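You operate a simulated robot arm through the tools that you are given. There is no shell and no other tool. Be economical: measure what you need, move in short steps, check, and stop when the job is done.

The job below is to be done with a simulated two-armed robot. You get a single attempt, and the scene is never put back.

TASK
Wipe up the spill on the top of the white table with the cloth and put it back.

The check looks at the end state, three seconds after you hand in, the way a careful person would. Anything else that was tipped, shoved, dropped, spilled or broken makes it a failure. Flat cloth is picked up by pressing the open fingertips on it (5 to 10 N) and closing them slowly along it; thin cloth reads only 2 to 8 mm in the jaws.

THE ROBOT
Two 7-joint arms with two-finger parallel grippers on one trunk, on a base that drives. Base frame: it is fixed to the floor where the robot stands at the start and does not move with it; the origin is under the middle of the robot, x ahead of it, y to its left, z up; the surface under the hand at the start is at about z = 0.74. Readings come in m, degrees, newtons and seconds.
The left shoulder is at the start at [0.163, 0.171, 1.108], the right one opposite. With the tool pointing down near the work surface each hand reaches from about 0.44 to 0.94 m from the robot's upright axis, wherever it stands, measured 20 degrees to its own side. Payload 4.4 kg a hand.
The TCP of each hand is the grasp point between the finger pads, 0.023 m short of the fingertips. In the tool frame z runs along the fingers and y along their closing line. The gripper opens to 0.094 m. The fingers are 0.038 m wide and 0.01 m thick; the gripper's body (0.054 by 0.096 m) begins 0.039 m behind the TCP.
Orientation is that of the tool frame in the base frame, as a unit quaternion [x, y, z, w]. With the fingers straight down and closing along the base's y, the tool's x points along the base's -x, its y along +y and its z along -z.

THE INTERFACE
- The arms move only by the tool jog_arm. It takes "left_deltas", "right_deltas" or both (then of equal length, played together; a hand with none holds still); each is a list of rows, each a list of 7 numbers: the shift along the tool's x, y, z in units of 25 mm (1.0 is 25 mm), then the turn, a rotation vector about the tool's x, y, z in units of 8 degrees (1.0 is 8 degrees), then the opening, from 0 (shut) to 1 (fully open). In form: [[x, y, z, ax, ay, az, grip], ...]. A call has 1 to 20 rows; each row shifts and turns the commanded pose from where the row before left it, along the tool's axes as they then stand. A call with a number of a shift or a turn outside -1 to 1 is refused whole. Rows are played at 5 a second. More than 0.05 m and 8.6 degrees between two rows, or a gripper value outside its range, and nothing of the call is played. A pose out of reach is approached as far as the arm can. The call stops where the force on the tool passes 40 N (or 10 N more than at its start, if that is more) or the arm is blocked; 0.2 s more then pass. The fingers move at their own pace (about 0.072 m/s each) and stop on an object; they squeeze with about 45 N. The grip force told is the motor's: it shows also when the fingers shut on nothing. Time passes only in rows, and 0.2 s behind the last, so rows that do not move let the fingers close. It gives the time, the measured TCP pose, the force on the tool (base axes), the opening and the grip force at its end, in the units of the frame above (readings bear some noise), with the torque about the TCP (base axes, N m) and any sound that the robot's microphone picked up.
- Cameras (640 x 400 px; columns grow to the right, rows downward): "scene" is now at [0.2909, 0.0029, 1.237]; the picture's right is [0.02, -1.00, 0.00], its down [-0.75, -0.02, -0.66] and it looks along [0.66, 0.01, -0.75] (base axes); focal length 276 px, centre (320, 200). "left" rides on the left gripper at [0.086, -0.016, -0.074] in its tool frame; the picture's right is [0.18, 0.98, 0.00], its down [-0.58, 0.11, -0.81] and it looks along [-0.79, 0.15, 0.59] (tool axes); focal length 243 px, centre (320, 200). "right" rides on the right gripper at [0.086, 0.016, -0.074] in its tool frame; the picture's right is [-0.18, 0.98, 0.00], its down [-0.58, -0.11, -0.81] and it looks along [-0.79, -0.15, 0.59] (tool axes); focal length 243 px, centre (320, 200). There is no depth. A picture from a camera that has moved, and an enlarged one, comes with that camera's place and axes in the base frame and with its lens. The place of the scene camera against the robot may be out by one fixed shift of up to 0.018 m in any direction.
- grab_frame(camera): a new picture of that camera. It takes no simulated time.
- slide_trunk(by): slides the trunk up (or, below 0, down) by that many m; the arms and the scene camera ride with it, the base frame stays. It gives what a move gives, with no picture.
- base_move(legs): drives the robot by 1 to 6 legs, each [ahead, left, turn to the left] in m, m and degrees, along the robot's own axes; the way and the turn of a leg run together, so that a leg with both is an arc; at most 1.5 m and 180 degrees a leg. The arms and the cameras ride along, it lands a little off, and it stops where it bumps. It gives what a move gives.
- head_to(pan, tilt): turns the head with the scene camera to pan (to the left, within 80 degrees either way) and tilt (down, from -29 to 69), counted from straight ahead of the robot. It gives what a move gives.
- inspect(camera, box): a new picture of the part [left, top, right, bottom] of that camera's present view, enlarged. It takes no simulated time.
- job_done(): hands the job in; it is judged then, once.

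Go step by step. Nothing tells you exact positions but the pictures and the camera data: compare them with the known pose of the tool, close in by small moves and look again before you grip or let go. The budget is 120 turns and 92 pictures, counting those below and the enlarged ones. Unless the task says otherwise, let go and move clear before handing in, and close with one line.

The tools are called as name(argument=value, ...) on one line, values as JSON. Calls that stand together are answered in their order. jog_arm: Moves the arms, as the interface text tells. Its arguments: {"type":"object","properties":{"left_deltas":{"type":"array"},"right_deltas":{"type":"array"}},"required":[]} The other tools are called the same way: slide_trunk (by) slides the trunk up or down; base_move (legs) drives the base; head_to (pan, tilt) turns the head that bears the scene camera; grab_frame (camera) takes a picture; inspect (camera, box) takes an enlarged picture of a part of a camera's view; job_done () hands the job in.

At the start:

```text
time_s: 0.0
left_position: [0.5485, 0.182, 1.0143]
left_tcp_rot: [0.0, 1.0, -0.001, 0.0]
left_wrist_force: [-0.2, -0.1, 0.8]
left_torque: [0.04, 0.02, 0.03]
left_finger_gap: 0.094
left_grip_force: 0.1
right_position: [0.5543, -0.2109, 0.945]
right_tcp_rot: [0.0, 1.0, 0.0, 0.0]
right_wrist_force: [-0.8, 0.3, -0.1]
right_torque: [0.04, -0.04, -0.02]
right_finger_gap: 0.0939
right_grip_force: 0.0
trunk travel left (down, up): [-0.125, 0.263]
robot x, y, heading: [-0.0005, -0.0022, 0.1]
head pan, tilt: [1.2, 48.8]
```

scene: 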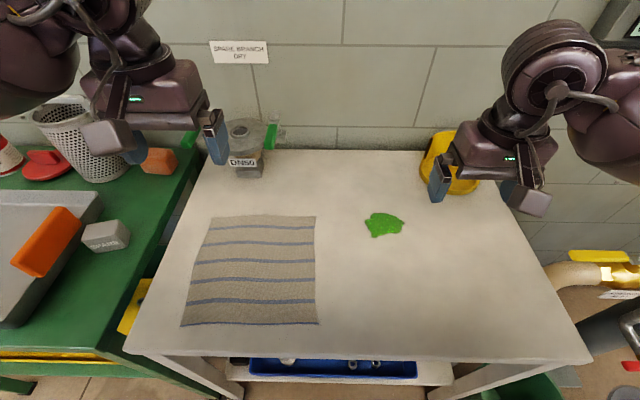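
right: 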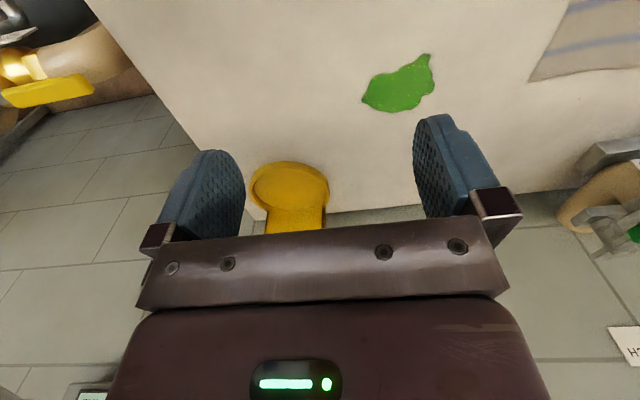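
left: 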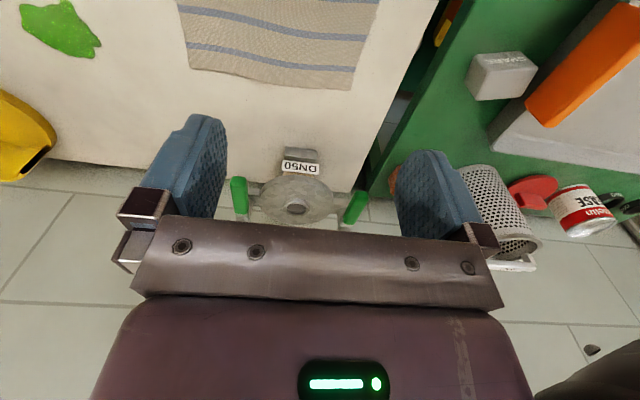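

I see the striped cloth at about x 0.44–0.68, y 0.01–0.25 and the green spill near (0.66, -0.13), both on the table at z ≈ 0.74. I'll look closer before moving.

inspect(camera="scene", box=[160, 110, 480, 340])

jog_arm(right_deltas=[[0, 0, 0, 0, 0, 0, 1], [0.5, 1, 1, 0, 0, 0, 1], [0.5, 1, 1, 0, 0, 0, 1], [0, 1, 1, 0, 0, 0, 1], [0, 1, 1, 0, 0, 0, 1]])

```text
1.74 times, centred on (320, 225) of scene
camera zoom: at [0.2909, 0.0029, 1.237], right [0.02, -1.0, 0.0], down [-0.75, -0.02, -0.66], along [0.66, 0.01, -0.75], focal length 480 px, centre (320, 156)
```

zoom: 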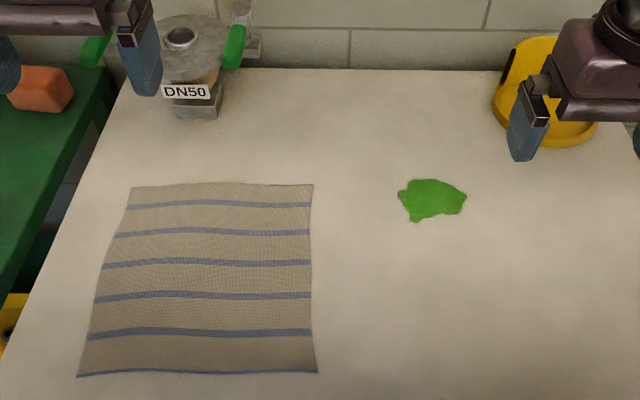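

```text
time_s: 1.2
left_position: [0.5502, 0.1825, 1.0154]
left_tcp_rot: [0.001, 1.0, 0.0, 0.0]
left_wrist_force: [0.3, -0.2, -0.4]
left_torque: [-0.06, 0.02, 0.03]
left_finger_gap: 0.094
left_grip_force: 0.1
right_position: [0.5288, -0.1095, 0.8444]
right_tcp_rot: [0.0, 1.0, 0.001, 0.0]
right_wrist_force: [0.6, -0.2, -0.6]
right_torque: [-0.01, -0.04, -0.04]
right_finger_gap: 0.0939
right_grip_force: 0.1
trunk travel left (down, up): [-0.125, 0.263]
robot x, y, heading: [-0.0019, -0.0005, 0.2]
head pan, tilt: [1.2, 48.8]
```

The cloth is flat with its right edge at about y = 0.01. I'll bring the right hand over a spot about 4 cm inside that edge, at mid-length, and check with the wrist camera.

jog_arm(right_deltas=[[-0.25, 1, 0, 0, 0, 0, 0.65], [-0.25, 1, 0, 0, 0, 0, 0.65], [-0.25, 1, 0, 0, 0, 0, 0.65], [-0.25, 1, 0, 0, 0, 0, 0.65], [-0.25, 1, 0, 0, 0, 0, 0.65], [0, 1, 0.9, 0, 0, 0, 0.65], [0, 0.6, 0.9, 0, 0, 0, 0.65], [0, 0, 0, 0, 0, 0, 0.65]])

grab_frame(camera="right")

grab_frame(camera="scene")

```text
time_s: 3.0
left_position: [0.5485, 0.1828, 1.0152]
left_tcp_rot: [0.001, 1.0, 0.0, 0.0]
left_wrist_force: [-0.4, 0.3, 0.6]
left_torque: [-0.02, 0.0, 0.0]
left_finger_gap: 0.0942
left_grip_force: 0.1
right_position: [0.5592, 0.0554, 0.7995]
right_tcp_rot: [0.0, 1.0, 0.0, 0.0]
right_wrist_force: [-0.2, 0.9, 0.5]
right_torque: [0.0, 0.01, 0.0]
right_finger_gap: 0.0612
right_grip_force: 0.1
trunk travel left (down, up): [-0.125, 0.263]
robot x, y, heading: [0.0035, 0.0017, 0.1]
head pan, tilt: [1.2, 48.8]
```

```text
87 pictures are left
camera right: at [0.4736, 0.0715, 0.8741], right [0.18, 0.98, 0.0], down [0.58, -0.11, 0.81], along [0.79, -0.15, -0.59], focal length 243 px, centre (320, 200)
```

right: 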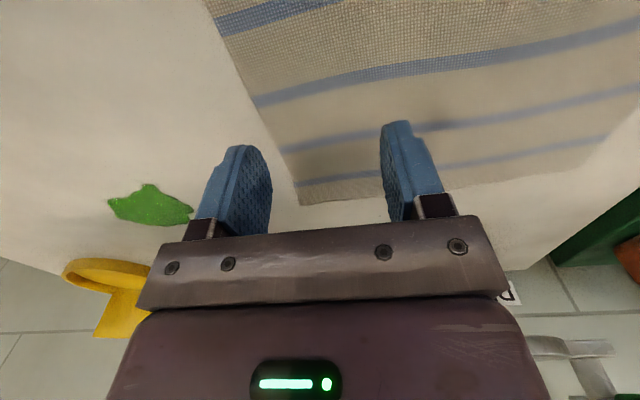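

```text
86 pictures are left
camera scene: at [0.2907, 0.0028, 1.2371], right [0.02, -1.0, 0.0], down [-0.75, -0.02, -0.66], along [0.66, 0.01, -0.75], focal length 276 px, centre (320, 200)
```

scene: 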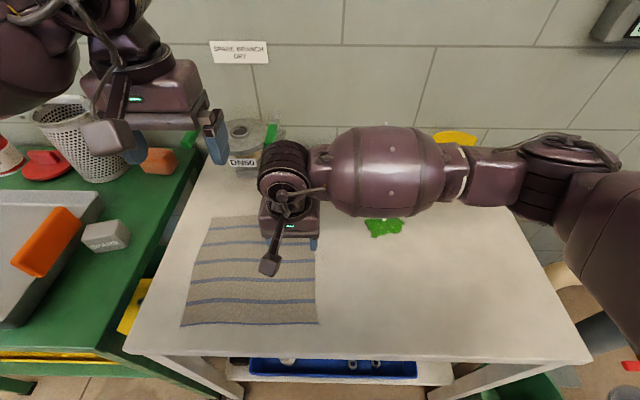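

The right finger would land right at the cloth edge, so I'll shift 2 cm further in (y ≈ 0.075) and come down in small steps until it presses lightly.

jog_arm(right_deltas=[[0, 0.8, 0, 0, 0, 0, 0.65], [0, 0, 0.6, 0, 0, 0, 0.65], [0, 0, 0.5, 0, 0, 0, 0.65], [0, 0, 0.2, 0, 0, 0, 0.65], [0, 0, 0, 0, 0, 0, 0.65]])

```text
time_s: 4.2
left_position: [0.5481, 0.1821, 1.0146]
left_tcp_rot: [-0.001, 1.0, 0.0, -0.001]
left_wrist_force: [0.2, 0.2, 0.8]
left_torque: [-0.02, -0.01, 0.01]
left_finger_gap: 0.0941
left_grip_force: 0.0
right_position: [0.5601, 0.0748, 0.7678]
right_tcp_rot: [0.0, 1.0, 0.001, 0.0]
right_wrist_force: [-0.1, 0.3, 0.1]
right_torque: [0.01, 0.02, 0.02]
right_finger_gap: 0.061
right_grip_force: 0.1
trunk travel left (down, up): [-0.125, 0.263]
robot x, y, heading: [-0.0028, -0.0022, 0.1]
head pan, tilt: [1.2, 48.8]
```

No contact yet at z = 0.768, so I'll keep going down in millimetre steps.

jog_arm(right_deltas=[[0, 0, 0.1, 0, 0, 0, 0.65], [0, 0, 0.08, 0, 0, 0, 0.65], [0, 0, 0, 0, 0, 0, 0.65]])

```text
time_s: 5.0
left_position: [0.5489, 0.1825, 1.0161]
left_tcp_rot: [0.001, 1.0, 0.0, 0.0]
left_wrist_force: [-0.6, -0.1, 0.3]
left_torque: [-0.04, -0.02, 0.01]
left_finger_gap: 0.0941
left_grip_force: 0.1
right_position: [0.5604, 0.0742, 0.7649]
right_tcp_rot: [0.0, 1.0, 0.0, 0.001]
right_wrist_force: [0.1, -1.9, 13.0]
right_torque: [-0.44, 0.01, -0.07]
right_finger_gap: 0.0612
right_grip_force: 0.1
trunk travel left (down, up): [-0.125, 0.263]
robot x, y, heading: [-0.0021, 0.0001, 0.1]
head pan, tilt: [1.2, 48.8]
```

Contact at 13 N, slightly too firm. I'll ease off about half a millimetre and close slowly.

jog_arm(right_deltas=[[0, 0, -0.025, 0, 0, 0, 0.65], [0, 0, 0, 0, 0, 0, 0.65]])

```text
time_s: 5.6
left_position: [0.5476, 0.1827, 1.0162]
left_tcp_rot: [0.0, 1.0, -0.001, 0.0]
left_wrist_force: [-0.3, 0.0, -0.6]
left_torque: [-0.02, -0.01, -0.02]
left_finger_gap: 0.0939
left_grip_force: 0.1
right_position: [0.5606, 0.0747, 0.7646]
right_tcp_rot: [0.0, 1.0, 0.0, 0.0]
right_wrist_force: [0.8, -1.3, 14.2]
right_torque: [-0.48, -0.08, 0.05]
right_finger_gap: 0.0614
right_grip_force: 0.3
trunk travel left (down, up): [-0.125, 0.263]
robot x, y, heading: [-0.0023, 0.0007, 0.2]
head pan, tilt: [1.2, 48.8]
```

jog_arm(right_deltas=[[0, 0, -0.04, 0, 0, 0, 0.65], [0, 0, 0, 0, 0, 0, 0.65]])

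```text
time_s: 6.2
left_position: [0.5491, 0.1814, 1.0152]
left_tcp_rot: [0.0, 1.0, 0.0, 0.0]
left_wrist_force: [0.2, -0.3, 0.4]
left_torque: [0.01, -0.03, 0.0]
left_finger_gap: 0.0941
left_grip_force: 0.0
right_position: [0.5601, 0.0752, 0.7652]
right_tcp_rot: [0.0, 1.0, 0.0, -0.001]
right_wrist_force: [1.3, -1.0, 10.5]
right_torque: [-0.38, -0.08, 0.03]
right_finger_gap: 0.0614
right_grip_force: 0.2
trunk travel left (down, up): [-0.125, 0.263]
robot x, y, heading: [-0.0005, -0.0007, 0.0]
head pan, tilt: [1.2, 48.8]
```

Now the force is about 10 N. I'll ease off a touch more and close slowly.

jog_arm(right_deltas=[[0, 0, -0.03, 0, 0, 0, 0.65], [0, 0, 0, 0, 0, 0, 0.58], [0, 0, 0, 0, 0, 0, 0.51], [0, 0, 0, 0, 0, 0, 0.44], [0, 0, 0, 0, 0, 0, 0.37], [0, 0, 0, 0, 0, 0, 0.3], [0, 0, 0, 0, 0, 0, 0.23], [0, 0, 0, 0, 0, 0, 0.16], [0, 0, 0, 0, 0, 0, 0.09], [0, 0, 0, 0, 0, 0, 0.03], [0, 0, 0, 0, 0, 0, 0], [0, 0, 0, 0, 0, 0, 0], [0, 0, 0, 0, 0, 0, 0]])

grab_frame(camera="right")

```text
time_s: 9.0
left_position: [0.55, 0.1821, 1.0133]
left_tcp_rot: [0.001, 1.0, 0.0, 0.001]
left_wrist_force: [-0.1, -0.3, -0.3]
left_torque: [-0.01, -0.01, 0.02]
left_finger_gap: 0.094
left_grip_force: 0.1
right_position: [0.5615, 0.0759, 0.7659]
right_tcp_rot: [0.0, 1.0, 0.0, -0.001]
right_wrist_force: [-0.5, 0.0, 0.4]
right_torque: [0.03, -0.03, -0.01]
right_finger_gap: 0.0024
right_grip_force: 44.8
trunk travel left (down, up): [-0.125, 0.263]
robot x, y, heading: [-0.0002, 0.0017, 0.3]
head pan, tilt: [1.2, 48.8]
```

```text
85 pictures are left
camera right: at [0.4738, 0.0914, 0.8395], right [0.18, 0.98, 0.0], down [0.58, -0.11, 0.81], along [0.79, -0.15, -0.59], focal length 243 px, centre (320, 200)
```

right: 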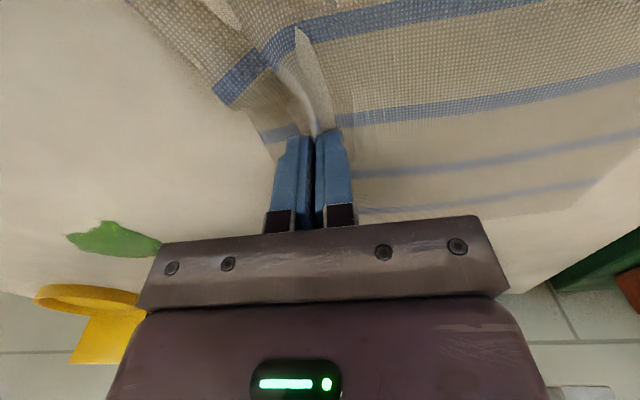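

The cloth is gripped (2.4 mm in the jaws). I'll lift a few mm, slide ahead to x ≈ 0.66, then sideways to just short of the spill, and look.

jog_arm(right_deltas=[[0, 0, -0.4, 0, 0, 0, 0], [-0.7, -0.3, 0, 0, 0, 0, 0], [-0.7, -0.5, 0, 0, 0, 0, 0], [-0.7, -0.5, 0, 0, 0, 0, 0], [-0.7, -0.5, 0, 0, 0, 0, 0], [-0.7, -0.7, 0, 0, 0, 0, 0], [-0.5, -0.7, 0, 0, 0, 0, 0], [0, -0.7, 0, 0, 0, 0, 0], [0, -0.5, 0, 0, 0, 0, 0], [0, 0, 0, 0, 0, 0, 0]])

grab_frame(camera="right")

grab_frame(camera="scene")

```text
time_s: 11.2
left_position: [0.5503, 0.1824, 1.0146]
left_tcp_rot: [0.0, 1.0, -0.001, 0.0]
left_wrist_force: [0.8, -0.5, 0.6]
left_torque: [0.01, -0.02, -0.01]
left_finger_gap: 0.0938
left_grip_force: 0.1
right_position: [0.6602, -0.0345, 0.7765]
right_tcp_rot: [-0.001, 1.0, 0.0, 0.0]
right_wrist_force: [0.5, -0.2, -0.3]
right_torque: [0.01, 0.0, -0.02]
right_finger_gap: 0.0022
right_grip_force: 44.5
trunk travel left (down, up): [-0.125, 0.263]
robot x, y, heading: [-0.0, 0.0016, -0.1]
head pan, tilt: [1.2, 48.8]
```

```text
84 pictures are left
camera right: at [0.5741, -0.0183, 0.8502], right [0.18, 0.98, 0.0], down [0.58, -0.11, 0.81], along [0.79, -0.15, -0.59], focal length 243 px, centre (320, 200)
```

right: 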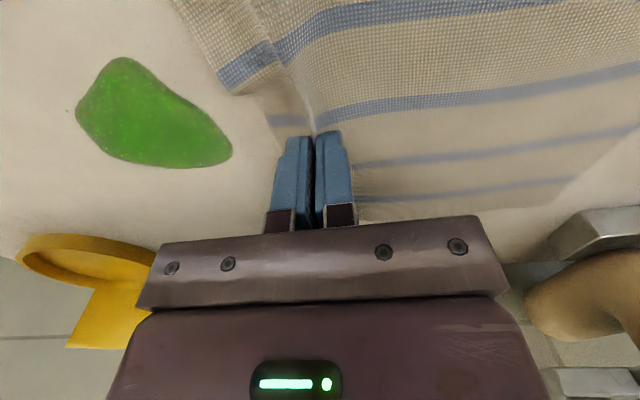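

```text
83 pictures are left
camera scene: at [0.2909, 0.0029, 1.237], right [0.02, -1.0, 0.0], down [-0.75, -0.02, -0.66], along [0.66, 0.01, -0.75], focal length 276 px, centre (320, 200)
```

scene: 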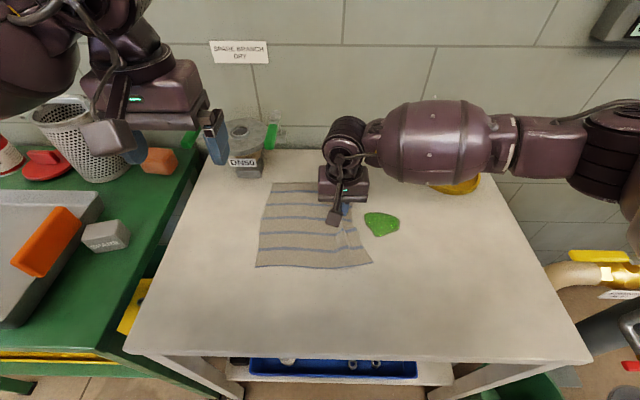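

Sliding keeps the cloth flat. The spill now measures about x 0.606–0.667, y -0.154 to -0.087. I'll lower onto the table beside it with a gentle press, at x ≈ 0.637.

jog_arm(right_deltas=[[0.5, 0, 0, 0, 0, 0, 0], [0.43, 0, 0.2, 0, 0, 0, 0], [0, 0, 0.3, 0, 0, 0, 0], [0, 0, 0.06, 0, 0, 0, 0], [0, 0, 0, 0, 0, 0, 0]])

```text
time_s: 12.4
left_position: [0.5479, 0.1827, 1.0174]
left_tcp_rot: [0.0, 1.0, 0.0, 0.002]
left_wrist_force: [0.1, -1.4, -0.3]
left_torque: [-0.03, -0.01, -0.01]
left_finger_gap: 0.094
left_grip_force: 0.1
right_position: [0.6366, -0.0332, 0.7656]
right_tcp_rot: [0.0, 1.0, 0.001, 0.002]
right_wrist_force: [1.9, -1.4, 18.8]
right_torque: [-0.04, 0.0, 0.01]
right_finger_gap: 0.0022
right_grip_force: 44.6
trunk travel left (down, up): [-0.125, 0.263]
robot x, y, heading: [-0.0012, -0.0022, -0.1]
head pan, tilt: [1.2, 48.8]
```

It presses at 19 N, so I'll ease a bit and stroke to the right across the spill.

jog_arm(right_deltas=[[0, 0, -0.03, 0, 0, 0, 0], [0, -0.5, 0, 0, 0, 0, 0], [0, -0.5, 0, 0, 0, 0, 0], [0, -0.5, 0, 0, 0, 0, 0], [0, -0.5, 0, 0, 0, 0, 0], [0, -0.5, 0, 0, 0, 0, 0], [0, -0.5, 0, 0, 0, 0, 0], [0, -0.5, 0, 0, 0, 0, 0], [0, -0.5, 0, 0, 0, 0, 0], [0, -0.5, 0, 0, 0, 0, 0], [0, -0.5, 0, 0, 0, 0, 0], [0, -0.5, 0, 0, 0, 0, 0], [0, -0.5, 0, 0, 0, 0, 0], [0, 0, 0, 0, 0, 0, 0]])

grab_frame(camera="right")

grab_frame(camera="scene")

```text
time_s: 15.4
left_position: [0.5473, 0.184, 1.0179]
left_tcp_rot: [-0.001, 1.0, -0.001, 0.001]
left_wrist_force: [-0.1, -0.9, 0.1]
left_torque: [-0.02, -0.01, -0.01]
left_finger_gap: 0.094
left_grip_force: 0.1
right_position: [0.6358, -0.1836, 0.7645]
right_tcp_rot: [0.0, 1.0, 0.0, 0.002]
right_wrist_force: [-1.1, 10.3, 32.3]
right_torque: [0.25, 0.02, -0.01]
right_finger_gap: 0.0022
right_grip_force: 44.5
trunk travel left (down, up): [-0.125, 0.263]
robot x, y, heading: [-0.0012, 0.0012, -0.1]
head pan, tilt: [1.2, 48.8]
```

```text
82 pictures are left
camera right: at [0.5495, -0.1673, 0.8386], right [0.18, 0.98, 0.0], down [0.58, -0.11, 0.81], along [0.8, -0.15, -0.59], focal length 243 px, centre (320, 200)
```

right: 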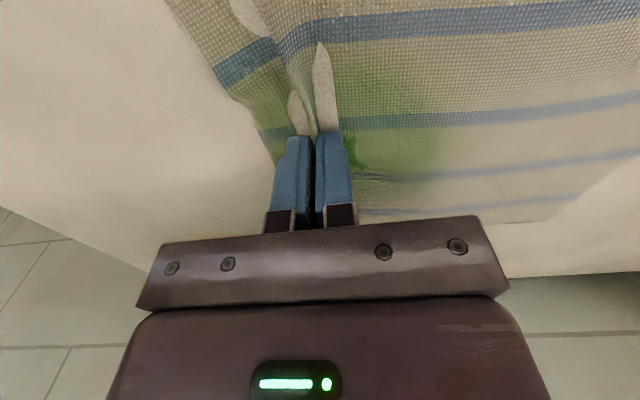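

```text
81 pictures are left
camera scene: at [0.2885, 0.0042, 1.2378], right [0.02, -1.0, 0.0], down [-0.75, -0.02, -0.66], along [0.66, 0.01, -0.75], focal length 276 px, centre (320, 200)
```

scene: 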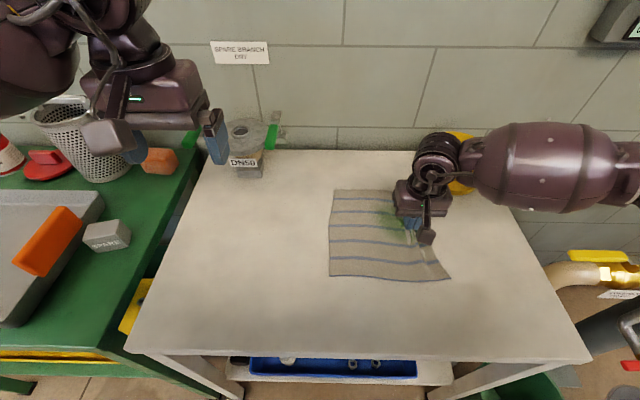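

The cloth has soaked up green. I'll ease the pressure and make back-and-forth strokes with x offset, to cover the spill's full width.

jog_arm(right_deltas=[[0, 0, -0.08, 0, 0, 0, 0], [-0.7, 0.3, 0, 0, 0, 0, 0], [0, 0.6, 0, 0, 0, 0, 0], [0, 0.6, 0, 0, 0, 0, 0], [0, 0.6, 0, 0, 0, 0, 0], [0, 0.6, 0, 0, 0, 0, 0], [0, 0.6, 0, 0, 0, 0, 0], [0, 0.6, 0, 0, 0, 0, 0], [0.7, 0.3, 0, 0, 0, 0, 0], [0.7, 0, 0, 0, 0, 0, 0], [0, -0.6, 0, 0, 0, 0, 0], [0, -0.6, 0, 0, 0, 0, 0], [0, -0.6, 0, 0, 0, 0, 0], [0, -0.6, 0, 0, 0, 0, 0], [0, -0.6, 0, 0, 0, 0, 0], [0, -0.6, 0, 0, 0, 0, 0], [0, -0.6, 0, 0, 0, 0, 0], [0, 0, 0, 0, 0, 0, 0]])

grab_frame(camera="right")

grab_frame(camera="scene")

```text
time_s: 19.2
left_position: [0.5477, 0.1838, 1.0149]
left_tcp_rot: [0.0, 1.0, 0.0, 0.001]
left_wrist_force: [1.0, 0.1, 0.3]
left_torque: [-0.06, -0.03, -0.03]
left_finger_gap: 0.0939
left_grip_force: 0.0
right_position: [0.62, -0.1859, 0.7644]
right_tcp_rot: [0.0, 1.0, -0.001, 0.0]
right_wrist_force: [-1.8, 3.4, 13.0]
right_torque: [0.05, -0.02, 0.01]
right_finger_gap: 0.0021
right_grip_force: 44.7
trunk travel left (down, up): [-0.125, 0.263]
robot x, y, heading: [-0.0009, 0.0011, -0.1]
head pan, tilt: [1.2, 48.8]
```

```text
80 pictures are left
camera right: at [0.5326, -0.1686, 0.8393], right [0.18, 0.98, 0.0], down [0.58, -0.11, 0.81], along [0.79, -0.15, -0.59], focal length 243 px, centre (320, 200)
```

right: 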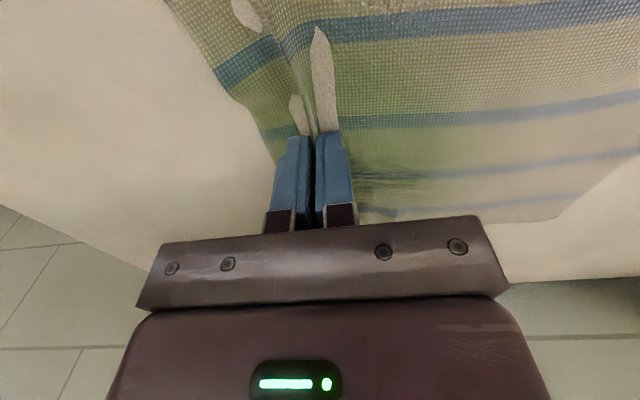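

```text
79 pictures are left
camera scene: at [0.29, 0.0032, 1.2372], right [0.02, -1.0, 0.0], down [-0.75, -0.02, -0.66], along [0.66, 0.01, -0.75], focal length 276 px, centre (320, 200)
```

scene: 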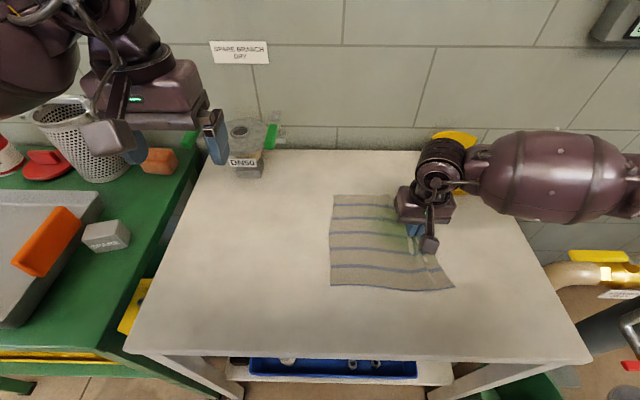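

The green has spread evenly into the cloth and no puddle is visible. I'll lift the cloth clear to inspect the table, and at the same time move the left hand up and out of the way.

jog_arm(right_deltas=[[0, 0, -0.8, 0, 0, 0, 0], [0, 0, -0.8, 0, 0, 0, 0], [0, 0, -0.8, 0, 0, 0, 0], [0, 0, -0.8, 0, 0, 0, 0], [0, 0, -0.8, 0, 0, 0, 0], [0, 0, -0.8, 0, 0, 0, 0], [0, 0, -0.8, 0, 0, 0, 0], [0, 0, -0.8, 0, 0, 0, 0], [0, 0, -0.8, 0, 0, 0, 0], [0, 0, -0.8, 0, 0, 0, 0], [0, 0, 0, 0, 0, 0, 0]], left_deltas=[[0, 0, -1, 0, 0, 0, 1], [0, 0, -1, 0, 0, 0, 1], [0, 0, -1, 0, 0, 0, 1], [0, 0, -1, 0, 0, 0, 1], [0, 1, 0, 0, 0, 0, 1], [0, 1, 0, 0, 0, 0, 1], [0, 1, 0, 0, 0, 0, 1], [0, 1, 0, 0, 0, 0, 1], [0, 1, 0, 0, 0, 0, 1], [0, 1, 0, 0, 0, 0, 1], [0, 1, 0, 0, 0, 0, 1]])

grab_frame(camera="right")

grab_frame(camera="scene")

```text
time_s: 21.6
left_position: [0.549, 0.3578, 1.1148]
left_tcp_rot: [0.001, 1.0, 0.0, 0.0]
left_wrist_force: [1.0, -0.2, 0.3]
left_torque: [0.0, -0.01, 0.04]
left_finger_gap: 0.094
left_grip_force: 0.2
right_position: [0.6196, -0.1842, 0.9647]
right_tcp_rot: [0.0, 1.0, 0.0, 0.0]
right_wrist_force: [0.9, -0.2, 0.5]
right_torque: [-0.01, 0.0, -0.02]
right_finger_gap: 0.002
right_grip_force: 44.6
trunk travel left (down, up): [-0.125, 0.263]
robot x, y, heading: [0.0017, -0.0017, 0.0]
head pan, tilt: [1.2, 48.8]
```

```text
78 pictures are left
camera right: at [0.5324, -0.1684, 1.0387], right [0.18, 0.98, 0.0], down [0.58, -0.11, 0.81], along [0.79, -0.15, -0.59], focal length 243 px, centre (320, 200)
```

right: 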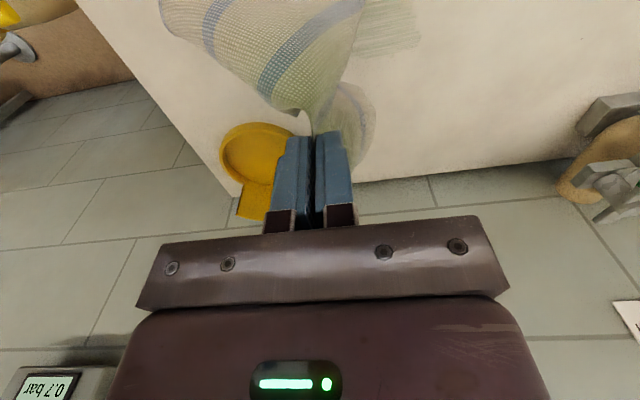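

```text
77 pictures are left
camera scene: at [0.2907, 0.0031, 1.237], right [0.02, -1.0, 0.0], down [-0.75, -0.02, -0.66], along [0.66, 0.01, -0.75], focal length 276 px, centre (320, 200)
```

scene: 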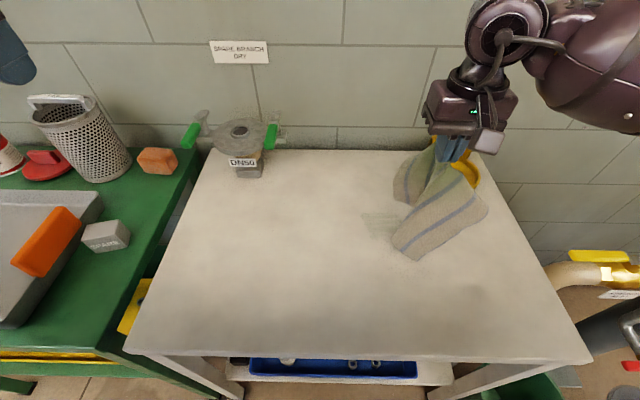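

There is a faint green film left near pixel (382, 225). I'll inspect it closely.

inspect(camera="scene", box=[320, 180, 440, 255])

```text
5.33 times, centred on (380, 218) of scene
camera zoom: at [0.2907, 0.0031, 1.237], right [0.02, -1.0, 0.0], down [-0.75, -0.02, -0.66], along [0.66, 0.01, -0.75], focal length 1473 px, centre (0, 107)
```

zoom: 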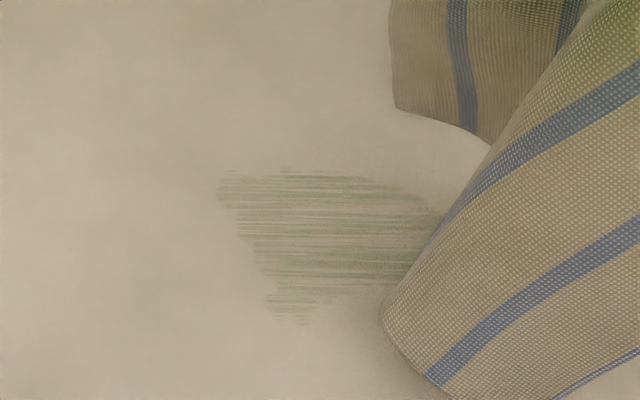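

A streaky film remains, so more passes are needed. I'll swing the hanging cloth to the left, lay it down by lowering while moving right, then wipe again.

jog_arm(right_deltas=[[-0.1, 0.9, 0, 0, 0, 0, 0], [-0.1, 0.9, 0, 0, 0, 0, 0], [-0.1, 0.9, 0, 0, 0, 0, 0], [-0.1, 0.9, 0, 0, 0, 0, 0], [-0.1, 0.9, 0, 0, 0, 0, 0], [-0.1, 0.9, 0, 0, 0, 0, 0], [-0.1, 0.9, 0, 0, 0, 0, 0], [0, 0.9, 0, 0, 0, 0, 0], [0, 0.9, 0, 0, 0, 0, 0], [0, 0.9, 0, 0, 0, 0, 0], [0, 0.9, 0, 0, 0, 0, 0], [0, 0.9, 0, 0, 0, 0, 0], [0, 0, 0, 0, 0, 0, 0], [0, 0, 0, 0, 0, 0, 0]])

grab_frame(camera="scene")

inspect(camera="scene", box=[340, 180, 460, 255])

```text
time_s: 24.6
left_position: [0.5506, 0.3576, 1.1154]
left_tcp_rot: [0.0, 1.0, 0.0, -0.001]
left_wrist_force: [0.1, -0.4, -0.1]
left_torque: [0.0, 0.02, 0.03]
left_finger_gap: 0.0942
left_grip_force: 0.0
right_position: [0.6369, 0.085, 0.9629]
right_tcp_rot: [0.0, 1.0, -0.001, 0.0]
right_wrist_force: [-0.6, -0.3, -0.8]
right_torque: [0.02, -0.01, -0.03]
right_finger_gap: 0.0021
right_grip_force: 45.3
trunk travel left (down, up): [-0.125, 0.263]
robot x, y, heading: [0.0007, -0.0016, 0.2]
head pan, tilt: [1.2, 48.8]
```

```text
75 pictures are left
camera scene: at [0.2909, 0.003, 1.237], right [0.02, -1.0, 0.0], down [-0.75, -0.02, -0.66], along [0.66, 0.01, -0.75], focal length 276 px, centre (320, 200)
```

scene: 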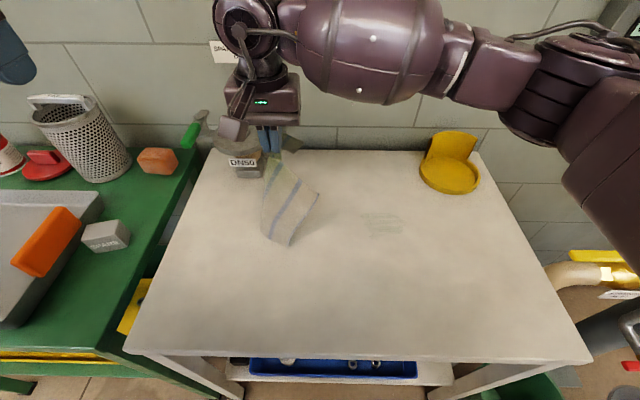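

```text
5.33 times, centred on (400, 218) of scene
camera zoom: at [0.2909, 0.003, 1.237], right [0.02, -1.0, 0.0], down [-0.75, -0.02, -0.66], along [0.66, 0.01, -0.75], focal length 1473 px, centre (-107, 107)
```

zoom: 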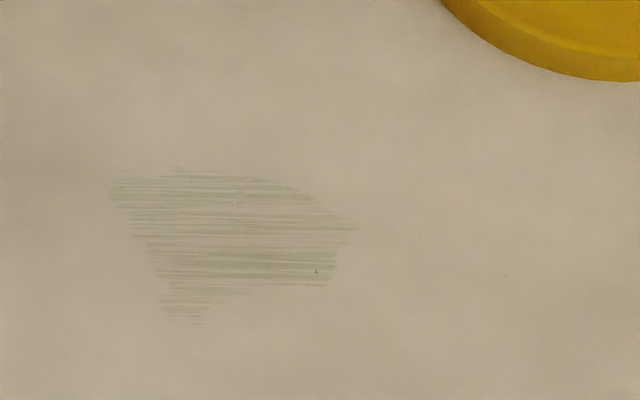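

The film is faint but still there. I'll lay the cloth down left of it with an arc.

jog_arm(right_deltas=[[0, -0.3, 0.8, 0, 0, 0, 0], [0, -0.3, 0.8, 0, 0, 0, 0], [0, -0.5, 0.8, 0, 0, 0, 0], [0, -0.5, 0.8, 0, 0, 0, 0], [0, -0.5, 0.8, 0, 0, 0, 0], [0, -0.6, 0.8, 0, 0, 0, 0], [0, -0.6, 0.8, 0, 0, 0, 0], [0, -0.6, 0.8, 0, 0, 0, 0], [0, -0.6, 0.8, 0, 0, 0, 0], [0, -0.6, 0.5, 0, 0, 0, 0], [-0.8, 0, 0, 0, 0, 0, 0], [-0.5, 0, 0, 0, 0, 0, 0]])

grab_frame(camera="scene")

grab_frame(camera="right")

```text
time_s: 27.2
left_position: [0.549, 0.3588, 1.1144]
left_tcp_rot: [0.001, 1.0, 0.0, 0.0]
left_wrist_force: [-0.3, 0.1, 0.2]
left_torque: [0.0, -0.01, -0.02]
left_finger_gap: 0.094
left_grip_force: 0.0
right_position: [0.6681, -0.0421, 0.772]
right_tcp_rot: [0.0, 1.0, 0.0, 0.001]
right_wrist_force: [-0.1, -0.9, 0.8]
right_torque: [0.03, -0.01, 0.0]
right_finger_gap: 0.0023
right_grip_force: 44.9
trunk travel left (down, up): [-0.125, 0.263]
robot x, y, heading: [-0.0057, -0.0001, 0.1]
head pan, tilt: [1.2, 48.8]
```

```text
73 pictures are left
camera scene: at [0.2908, 0.0028, 1.237], right [0.02, -1.0, 0.0], down [-0.75, -0.02, -0.66], along [0.66, 0.01, -0.75], focal length 276 px, centre (320, 200)
```

scene: 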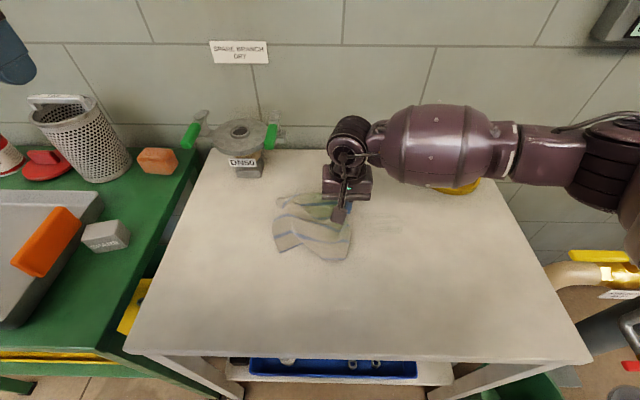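

```text
72 pictures are left
camera right: at [0.5827, -0.0265, 0.8457], right [0.18, 0.98, 0.0], down [0.58, -0.11, 0.81], along [0.79, -0.15, -0.59], focal length 243 px, centre (320, 200)
```

right: 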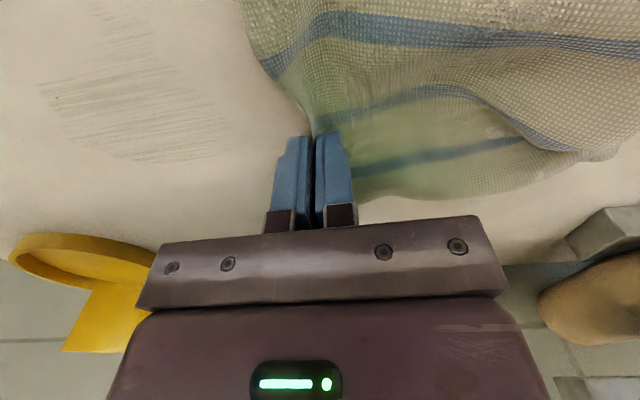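

The film spans about x 0.596–0.665, y -0.165 to -0.085. I'll press down and stroke across at x ≈ 0.66, then back at 0.643.

jog_arm(right_deltas=[[0.3, 0, 0.33, 0, 0, 0, 0], [0, -0.65, 0, 0, 0, 0, 0], [0, -0.65, 0, 0, 0, 0, 0], [0, -0.65, 0, 0, 0, 0, 0], [0, -0.65, 0, 0, 0, 0, 0], [0, -0.65, 0, 0, 0, 0, 0], [0, -0.65, 0, 0, 0, 0, 0], [0, -0.65, 0, 0, 0, 0, 0], [0, -0.65, 0, 0, 0, 0, 0], [0, -0.65, 0, 0, 0, 0, 0], [0.7, 0, 0, 0, 0, 0, 0], [0, 0.65, 0, 0, 0, 0, 0], [0, 0.65, 0, 0, 0, 0, 0], [0, 0.65, 0, 0, 0, 0, 0], [0, 0.65, 0, 0, 0, 0, 0], [0, 0.65, 0, 0, 0, 0, 0], [0, 0.65, 0, 0, 0, 0, 0], [0, 0.65, 0, 0, 0, 0, 0], [0, 0.65, 0, 0, 0, 0, 0], [0, 0.65, 0, 0, 0, 0, 0]])

grab_frame(camera="right")

```text
time_s: 31.4
left_position: [0.5466, 0.3575, 1.1161]
left_tcp_rot: [0.0, 1.0, 0.0, 0.001]
left_wrist_force: [0.3, -0.8, -0.4]
left_torque: [-0.01, 0.0, -0.02]
left_finger_gap: 0.0938
left_grip_force: 0.0
right_position: [0.6432, -0.0423, 0.7647]
right_tcp_rot: [0.0, 1.0, 0.0, 0.002]
right_wrist_force: [1.2, -8.2, 26.5]
right_torque: [-0.11, -0.25, -0.09]
right_finger_gap: 0.0023
right_grip_force: 45.4
trunk travel left (down, up): [-0.125, 0.263]
robot x, y, heading: [0.0001, 0.003, 0.2]
head pan, tilt: [1.2, 48.8]
```

```text
71 pictures are left
camera right: at [0.5571, -0.0264, 0.8394], right [0.18, 0.98, 0.0], down [0.58, -0.11, 0.81], along [0.79, -0.15, -0.59], focal length 243 px, centre (320, 200)
```

right: 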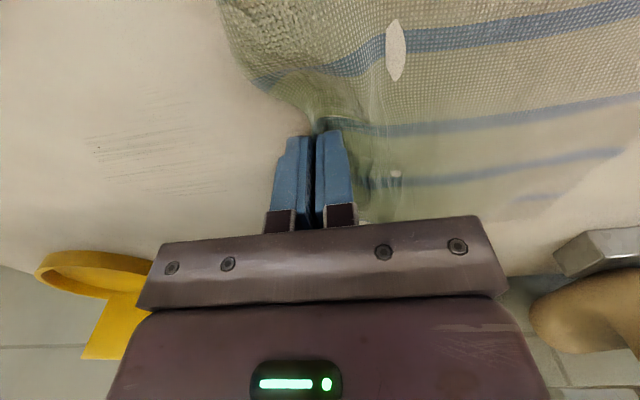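

Much fainter. I'll go on with strokes at x ≈ 0.625 and 0.60, then more.

jog_arm(right_deltas=[[0.7, 0, 0, 0, 0, 0, 0], [0, -0.65, 0, 0, 0, 0, 0], [0, -0.65, 0, 0, 0, 0, 0], [0, -0.65, 0, 0, 0, 0, 0], [0, -0.65, 0, 0, 0, 0, 0], [0, -0.65, 0, 0, 0, 0, 0], [0, -0.65, 0, 0, 0, 0, 0], [0, -0.65, 0, 0, 0, 0, 0], [0, -0.65, 0, 0, 0, 0, 0], [0, -0.65, 0, 0, 0, 0, 0], [0.8, 0, 0, 0, 0, 0, 0], [0, 0.65, 0, 0, 0, 0, 0], [0, 0.65, 0, 0, 0, 0, 0], [0, 0.65, 0, 0, 0, 0, 0], [0, 0.65, 0, 0, 0, 0, 0], [0, 0.65, 0, 0, 0, 0, 0], [0, 0.65, 0, 0, 0, 0, 0], [0, 0.65, 0, 0, 0, 0, 0], [0, 0.65, 0, 0, 0, 0, 0], [0, 0.65, 0, 0, 0, 0, 0]])

jog_arm(right_deltas=[[-0.8, 0, 0, 0, 0, 0, 0], [-0.8, 0, 0, 0, 0, 0, 0], [0, -0.7, 0, 0, 0, 0, 0], [0, -0.7, 0, 0, 0, 0, 0], [0, -0.7, 0, 0, 0, 0, 0], [0, -0.7, 0, 0, 0, 0, 0], [0, -0.7, 0, 0, 0, 0, 0], [0, -0.7, 0, 0, 0, 0, 0], [0, -0.7, 0, 0, 0, 0, 0], [0, -0.7, 0, 0, 0, 0, 0], [-0.8, 0, 0, 0, 0, 0, 0], [0, 0.7, 0, 0, 0, 0, 0], [0, 0.7, 0, 0, 0, 0, 0], [0, 0.7, 0, 0, 0, 0, 0], [0, 0.7, 0, 0, 0, 0, 0], [0, 0.7, 0, 0, 0, 0, 0], [0, 0.7, 0, 0, 0, 0, 0], [0, 0.7, 0, 0, 0, 0, 0], [0, 0.7, 0, 0, 0, 0, 0], [0, 0, -0.3, 0, 0, 0, 0]])

grab_frame(camera="right")

inspect(camera="scene", box=[280, 165, 440, 265])

```text
time_s: 35.6
left_position: [0.5463, 0.3584, 1.1158]
left_tcp_rot: [0.0, 1.0, 0.001, 0.001]
left_wrist_force: [0.0, 0.1, 0.3]
left_torque: [0.0, 0.01, 0.02]
left_finger_gap: 0.0938
left_grip_force: 0.1
right_position: [0.6071, -0.0423, 0.7646]
right_tcp_rot: [0.001, 1.0, 0.001, 0.001]
right_wrist_force: [0.0, -9.6, 30.1]
right_torque: [-0.14, -0.27, -0.05]
right_finger_gap: 0.0023
right_grip_force: 44.9
trunk travel left (down, up): [-0.125, 0.263]
robot x, y, heading: [0.0, 0.0021, -0.0]
head pan, tilt: [1.2, 48.8]
```

```text
time_s: 39.8
left_position: [0.5494, 0.358, 1.1124]
left_tcp_rot: [0.001, 1.0, 0.0, -0.001]
left_wrist_force: [-0.1, -0.5, -0.9]
left_torque: [-0.01, -0.02, -0.02]
left_finger_gap: 0.0939
left_grip_force: 0.0
right_position: [0.6654, -0.0412, 0.7657]
right_tcp_rot: [-0.001, 1.0, 0.001, -0.004]
right_wrist_force: [1.7, -0.2, 2.2]
right_torque: [-0.01, -0.04, -0.02]
right_finger_gap: 0.0021
right_grip_force: 45.2
trunk travel left (down, up): [-0.125, 0.263]
robot x, y, heading: [-0.0002, 0.0045, 0.2]
head pan, tilt: [1.2, 48.8]
```

```text
70 pictures are left
camera right: at [0.5787, -0.0254, 0.8409], right [0.18, 0.98, 0.0], down [0.59, -0.11, 0.8], along [0.79, -0.15, -0.6], focal length 243 px, centre (320, 200)
```

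right: 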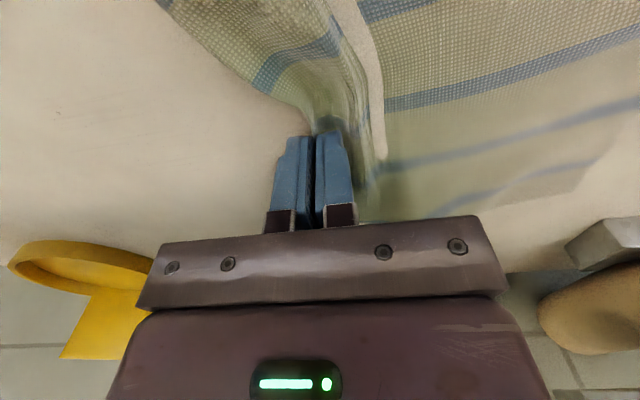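

```text
4.00 times, centred on (360, 215) of scene
camera zoom: at [0.2918, 0.0032, 1.2359], right [0.02, -1.0, 0.0], down [-0.75, -0.02, -0.66], along [0.66, 0.01, -0.75], focal length 1105 px, centre (160, 140)
```

zoom: 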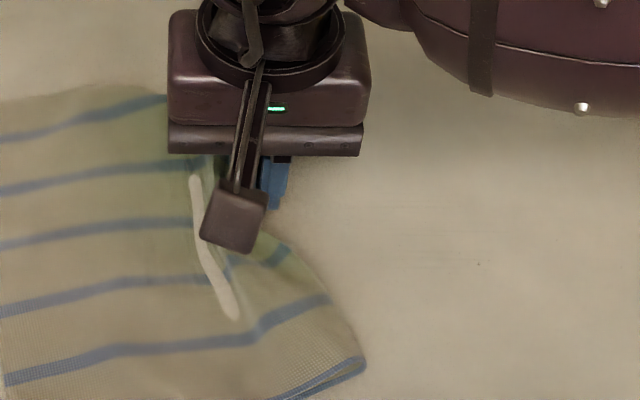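

It looks nearly clean; I'll zoom in to check for any remaining streaks.

inspect(camera="right", box=[0, 0, 300, 190])

inspect(camera="scene", box=[340, 195, 420, 245])

```text
2.11 times, centred on (150, 95) of right
camera zoom: at [0.5787, -0.0254, 0.8409], right [0.18, 0.98, 0.0], down [0.59, -0.11, 0.8], along [0.79, -0.15, -0.6], focal length 511 px, centre (678, 421)
```

zoom: 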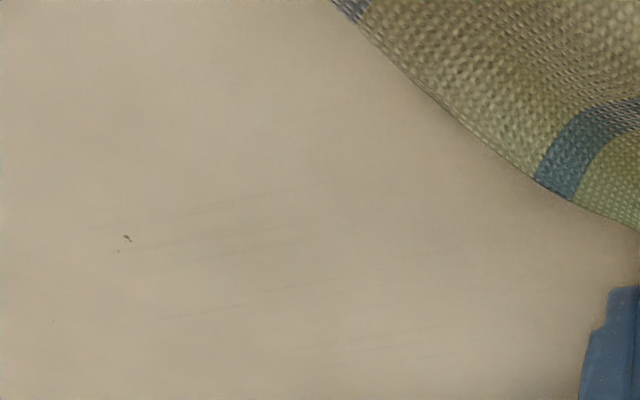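

```text
8.00 times, centred on (380, 220) of scene
camera zoom: at [0.2918, 0.0032, 1.2359], right [0.02, -1.0, 0.0], down [-0.75, -0.02, -0.66], along [0.66, 0.01, -0.75], focal length 2210 px, centre (-160, 40)
```

zoom: 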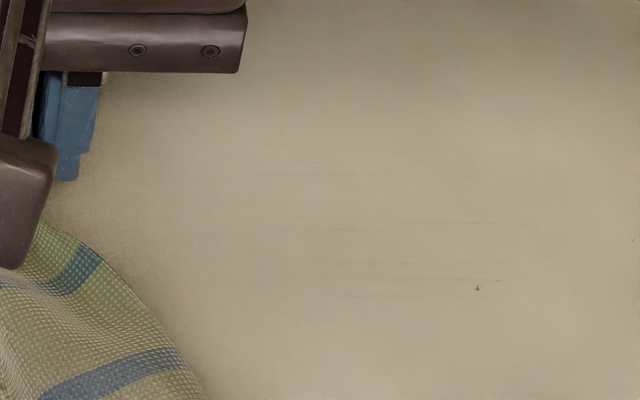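

Only hair-fine traces remain. One more full round of strokes will finish it.

jog_arm(right_deltas=[[0.1, 0, 0.3, 0, 0, 0, 0], [0, -0.65, 0, 0, 0, 0, 0], [0, -0.65, 0, 0, 0, 0, 0], [0, -0.65, 0, 0, 0, 0, 0], [0, -0.65, 0, 0, 0, 0, 0], [0, -0.65, 0, 0, 0, 0, 0], [0, -0.65, 0, 0, 0, 0, 0], [0, -0.65, 0, 0, 0, 0, 0], [0, -0.65, 0, 0, 0, 0, 0], [0, -0.65, 0, 0, 0, 0, 0], [0.5, 0, 0, 0, 0, 0, 0], [0, 0.65, 0, 0, 0, 0, 0], [0, 0.65, 0, 0, 0, 0, 0], [0, 0.65, 0, 0, 0, 0, 0], [0, 0.65, 0, 0, 0, 0, 0], [0, 0.65, 0, 0, 0, 0, 0], [0, 0.65, 0, 0, 0, 0, 0], [0, 0.65, 0, 0, 0, 0, 0], [0, 0.65, 0, 0, 0, 0, 0], [0, 0.65, 0, 0, 0, 0, 0]])

jog_arm(right_deltas=[[0.6, 0, 0, 0, 0, 0, 0], [0, -0.65, 0, 0, 0, 0, 0], [0, -0.65, 0, 0, 0, 0, 0], [0, -0.65, 0, 0, 0, 0, 0], [0, -0.65, 0, 0, 0, 0, 0], [0, -0.65, 0, 0, 0, 0, 0], [0, -0.65, 0, 0, 0, 0, 0], [0, -0.65, 0, 0, 0, 0, 0], [0, -0.65, 0, 0, 0, 0, 0], [0, -0.65, 0, 0, 0, 0, 0], [0.6, 0, 0, 0, 0, 0, 0], [0, 0.65, 0, 0, 0, 0, 0], [0, 0.65, 0, 0, 0, 0, 0], [0, 0.65, 0, 0, 0, 0, 0], [0, 0.65, 0, 0, 0, 0, 0], [0, 0.65, 0, 0, 0, 0, 0], [0, 0.65, 0, 0, 0, 0, 0], [0, 0.65, 0, 0, 0, 0, 0], [0, 0.65, 0, 0, 0, 0, 0], [0, 0, 0, 0, 0, 0, 0]])

jog_arm(right_deltas=[[-0.5, 0, 0, 0, 0, 0, 0], [-0.5, -0.65, 0, 0, 0, 0, 0], [0, -0.65, 0, 0, 0, 0, 0], [0, -0.65, 0, 0, 0, 0, 0], [0, -0.65, 0, 0, 0, 0, 0], [0, -0.65, 0, 0, 0, 0, 0], [0, -0.65, 0, 0, 0, 0, 0], [0, -0.65, 0, 0, 0, 0, 0], [0, -0.65, 0, 0, 0, 0, 0], [0, -0.65, 0, 0, 0, 0, 0], [-0.6, 0, 0, 0, 0, 0, 0], [0, 0.65, 0, 0, 0, 0, 0], [0, 0.65, 0, 0, 0, 0, 0], [0, 0.65, 0, 0, 0, 0, 0], [0, 0.65, 0, 0, 0, 0, 0], [0, 0.65, 0, 0, 0, 0, 0], [0, 0.65, 0, 0, 0, 0, 0], [0, 0.65, 0, 0, 0, 0, 0], [0, 0.65, 0, 0, 0, 0, 0], [0, 0, -0.3, 0, 0, 0, 0]])

inspect(camera="right", box=[0, 0, 300, 190])

inspect(camera="scene", box=[340, 195, 420, 245])

grab_frame(camera="scene")

```text
time_s: 44.0
left_position: [0.548, 0.3578, 1.1165]
left_tcp_rot: [0.0, 1.0, 0.0, 0.003]
left_wrist_force: [0.5, -0.1, 0.3]
left_torque: [0.01, -0.02, 0.0]
left_finger_gap: 0.094
left_grip_force: 0.1
right_position: [0.6504, -0.0428, 0.7652]
right_tcp_rot: [0.0, 1.0, 0.0, 0.002]
right_wrist_force: [0.8, -9.4, 31.7]
right_torque: [-0.2, -0.29, -0.08]
right_finger_gap: 0.0019
right_grip_force: 44.8
trunk travel left (down, up): [-0.125, 0.263]
robot x, y, heading: [-0.0021, 0.0038, -0.2]
head pan, tilt: [1.2, 48.8]
```

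```text
time_s: 48.2
left_position: [0.5473, 0.3567, 1.1166]
left_tcp_rot: [-0.001, 1.0, 0.0, 0.001]
left_wrist_force: [0.2, -0.4, -0.1]
left_torque: [0.0, 0.0, -0.01]
left_finger_gap: 0.0939
left_grip_force: 0.1
right_position: [0.6211, -0.0575, 0.7656]
right_tcp_rot: [0.001, 1.0, 0.0, 0.001]
right_wrist_force: [-1.2, -10.0, 30.5]
right_torque: [-0.2, -0.23, -0.09]
right_finger_gap: 0.0022
right_grip_force: 45.7
trunk travel left (down, up): [-0.125, 0.263]
robot x, y, heading: [0.0001, -0.0025, 0.0]
head pan, tilt: [1.2, 48.8]
```

```text
time_s: 52.4
left_position: [0.55, 0.3585, 1.1132]
left_tcp_rot: [0.0, 1.0, 0.0, -0.002]
left_wrist_force: [0.2, 1.0, 0.3]
left_torque: [0.05, 0.0, -0.02]
left_finger_gap: 0.094
left_grip_force: 0.1
right_position: [0.6588, -0.0742, 0.7672]
right_tcp_rot: [-0.001, 1.0, 0.0, -0.004]
right_wrist_force: [1.6, -0.8, 3.5]
right_torque: [0.01, -0.07, -0.01]
right_finger_gap: 0.002
right_grip_force: 45.2
trunk travel left (down, up): [-0.125, 0.263]
robot x, y, heading: [-0.0023, -0.0014, 0.1]
head pan, tilt: [1.2, 48.8]
```

```text
2.11 times, centred on (150, 95) of right
camera zoom: at [0.5733, -0.0575, 0.8409], right [0.18, 0.98, 0.0], down [0.59, -0.11, 0.8], along [0.79, -0.15, -0.6], focal length 511 px, centre (678, 421)
```

zoom: 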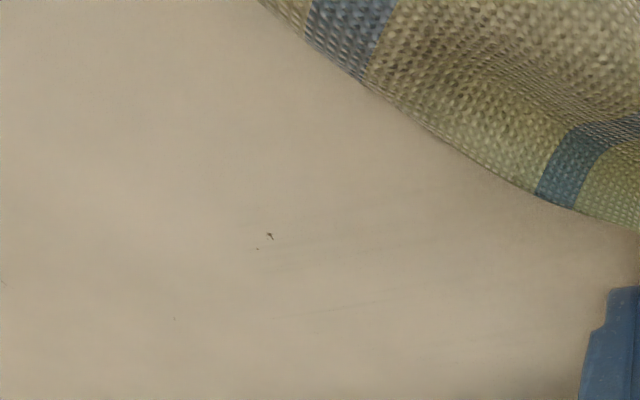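

```text
8.00 times, centred on (380, 220) of scene
camera zoom: at [0.2917, 0.0032, 1.2359], right [0.02, -1.0, 0.0], down [-0.75, -0.02, -0.66], along [0.66, 0.01, -0.75], focal length 2210 px, centre (-160, 40)
```

zoom: 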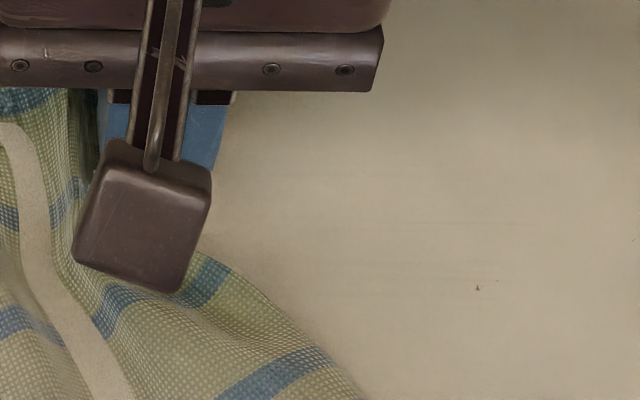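

```text
64 pictures are left
camera scene: at [0.2917, 0.0032, 1.2359], right [0.02, -1.0, 0.0], down [-0.75, -0.02, -0.66], along [0.66, 0.01, -0.75], focal length 276 px, centre (320, 200)
```

scene: 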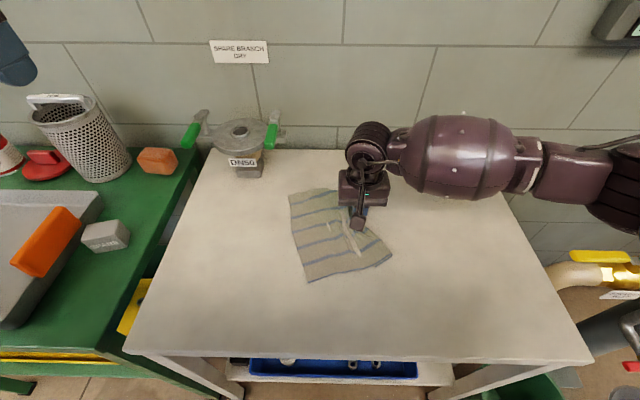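

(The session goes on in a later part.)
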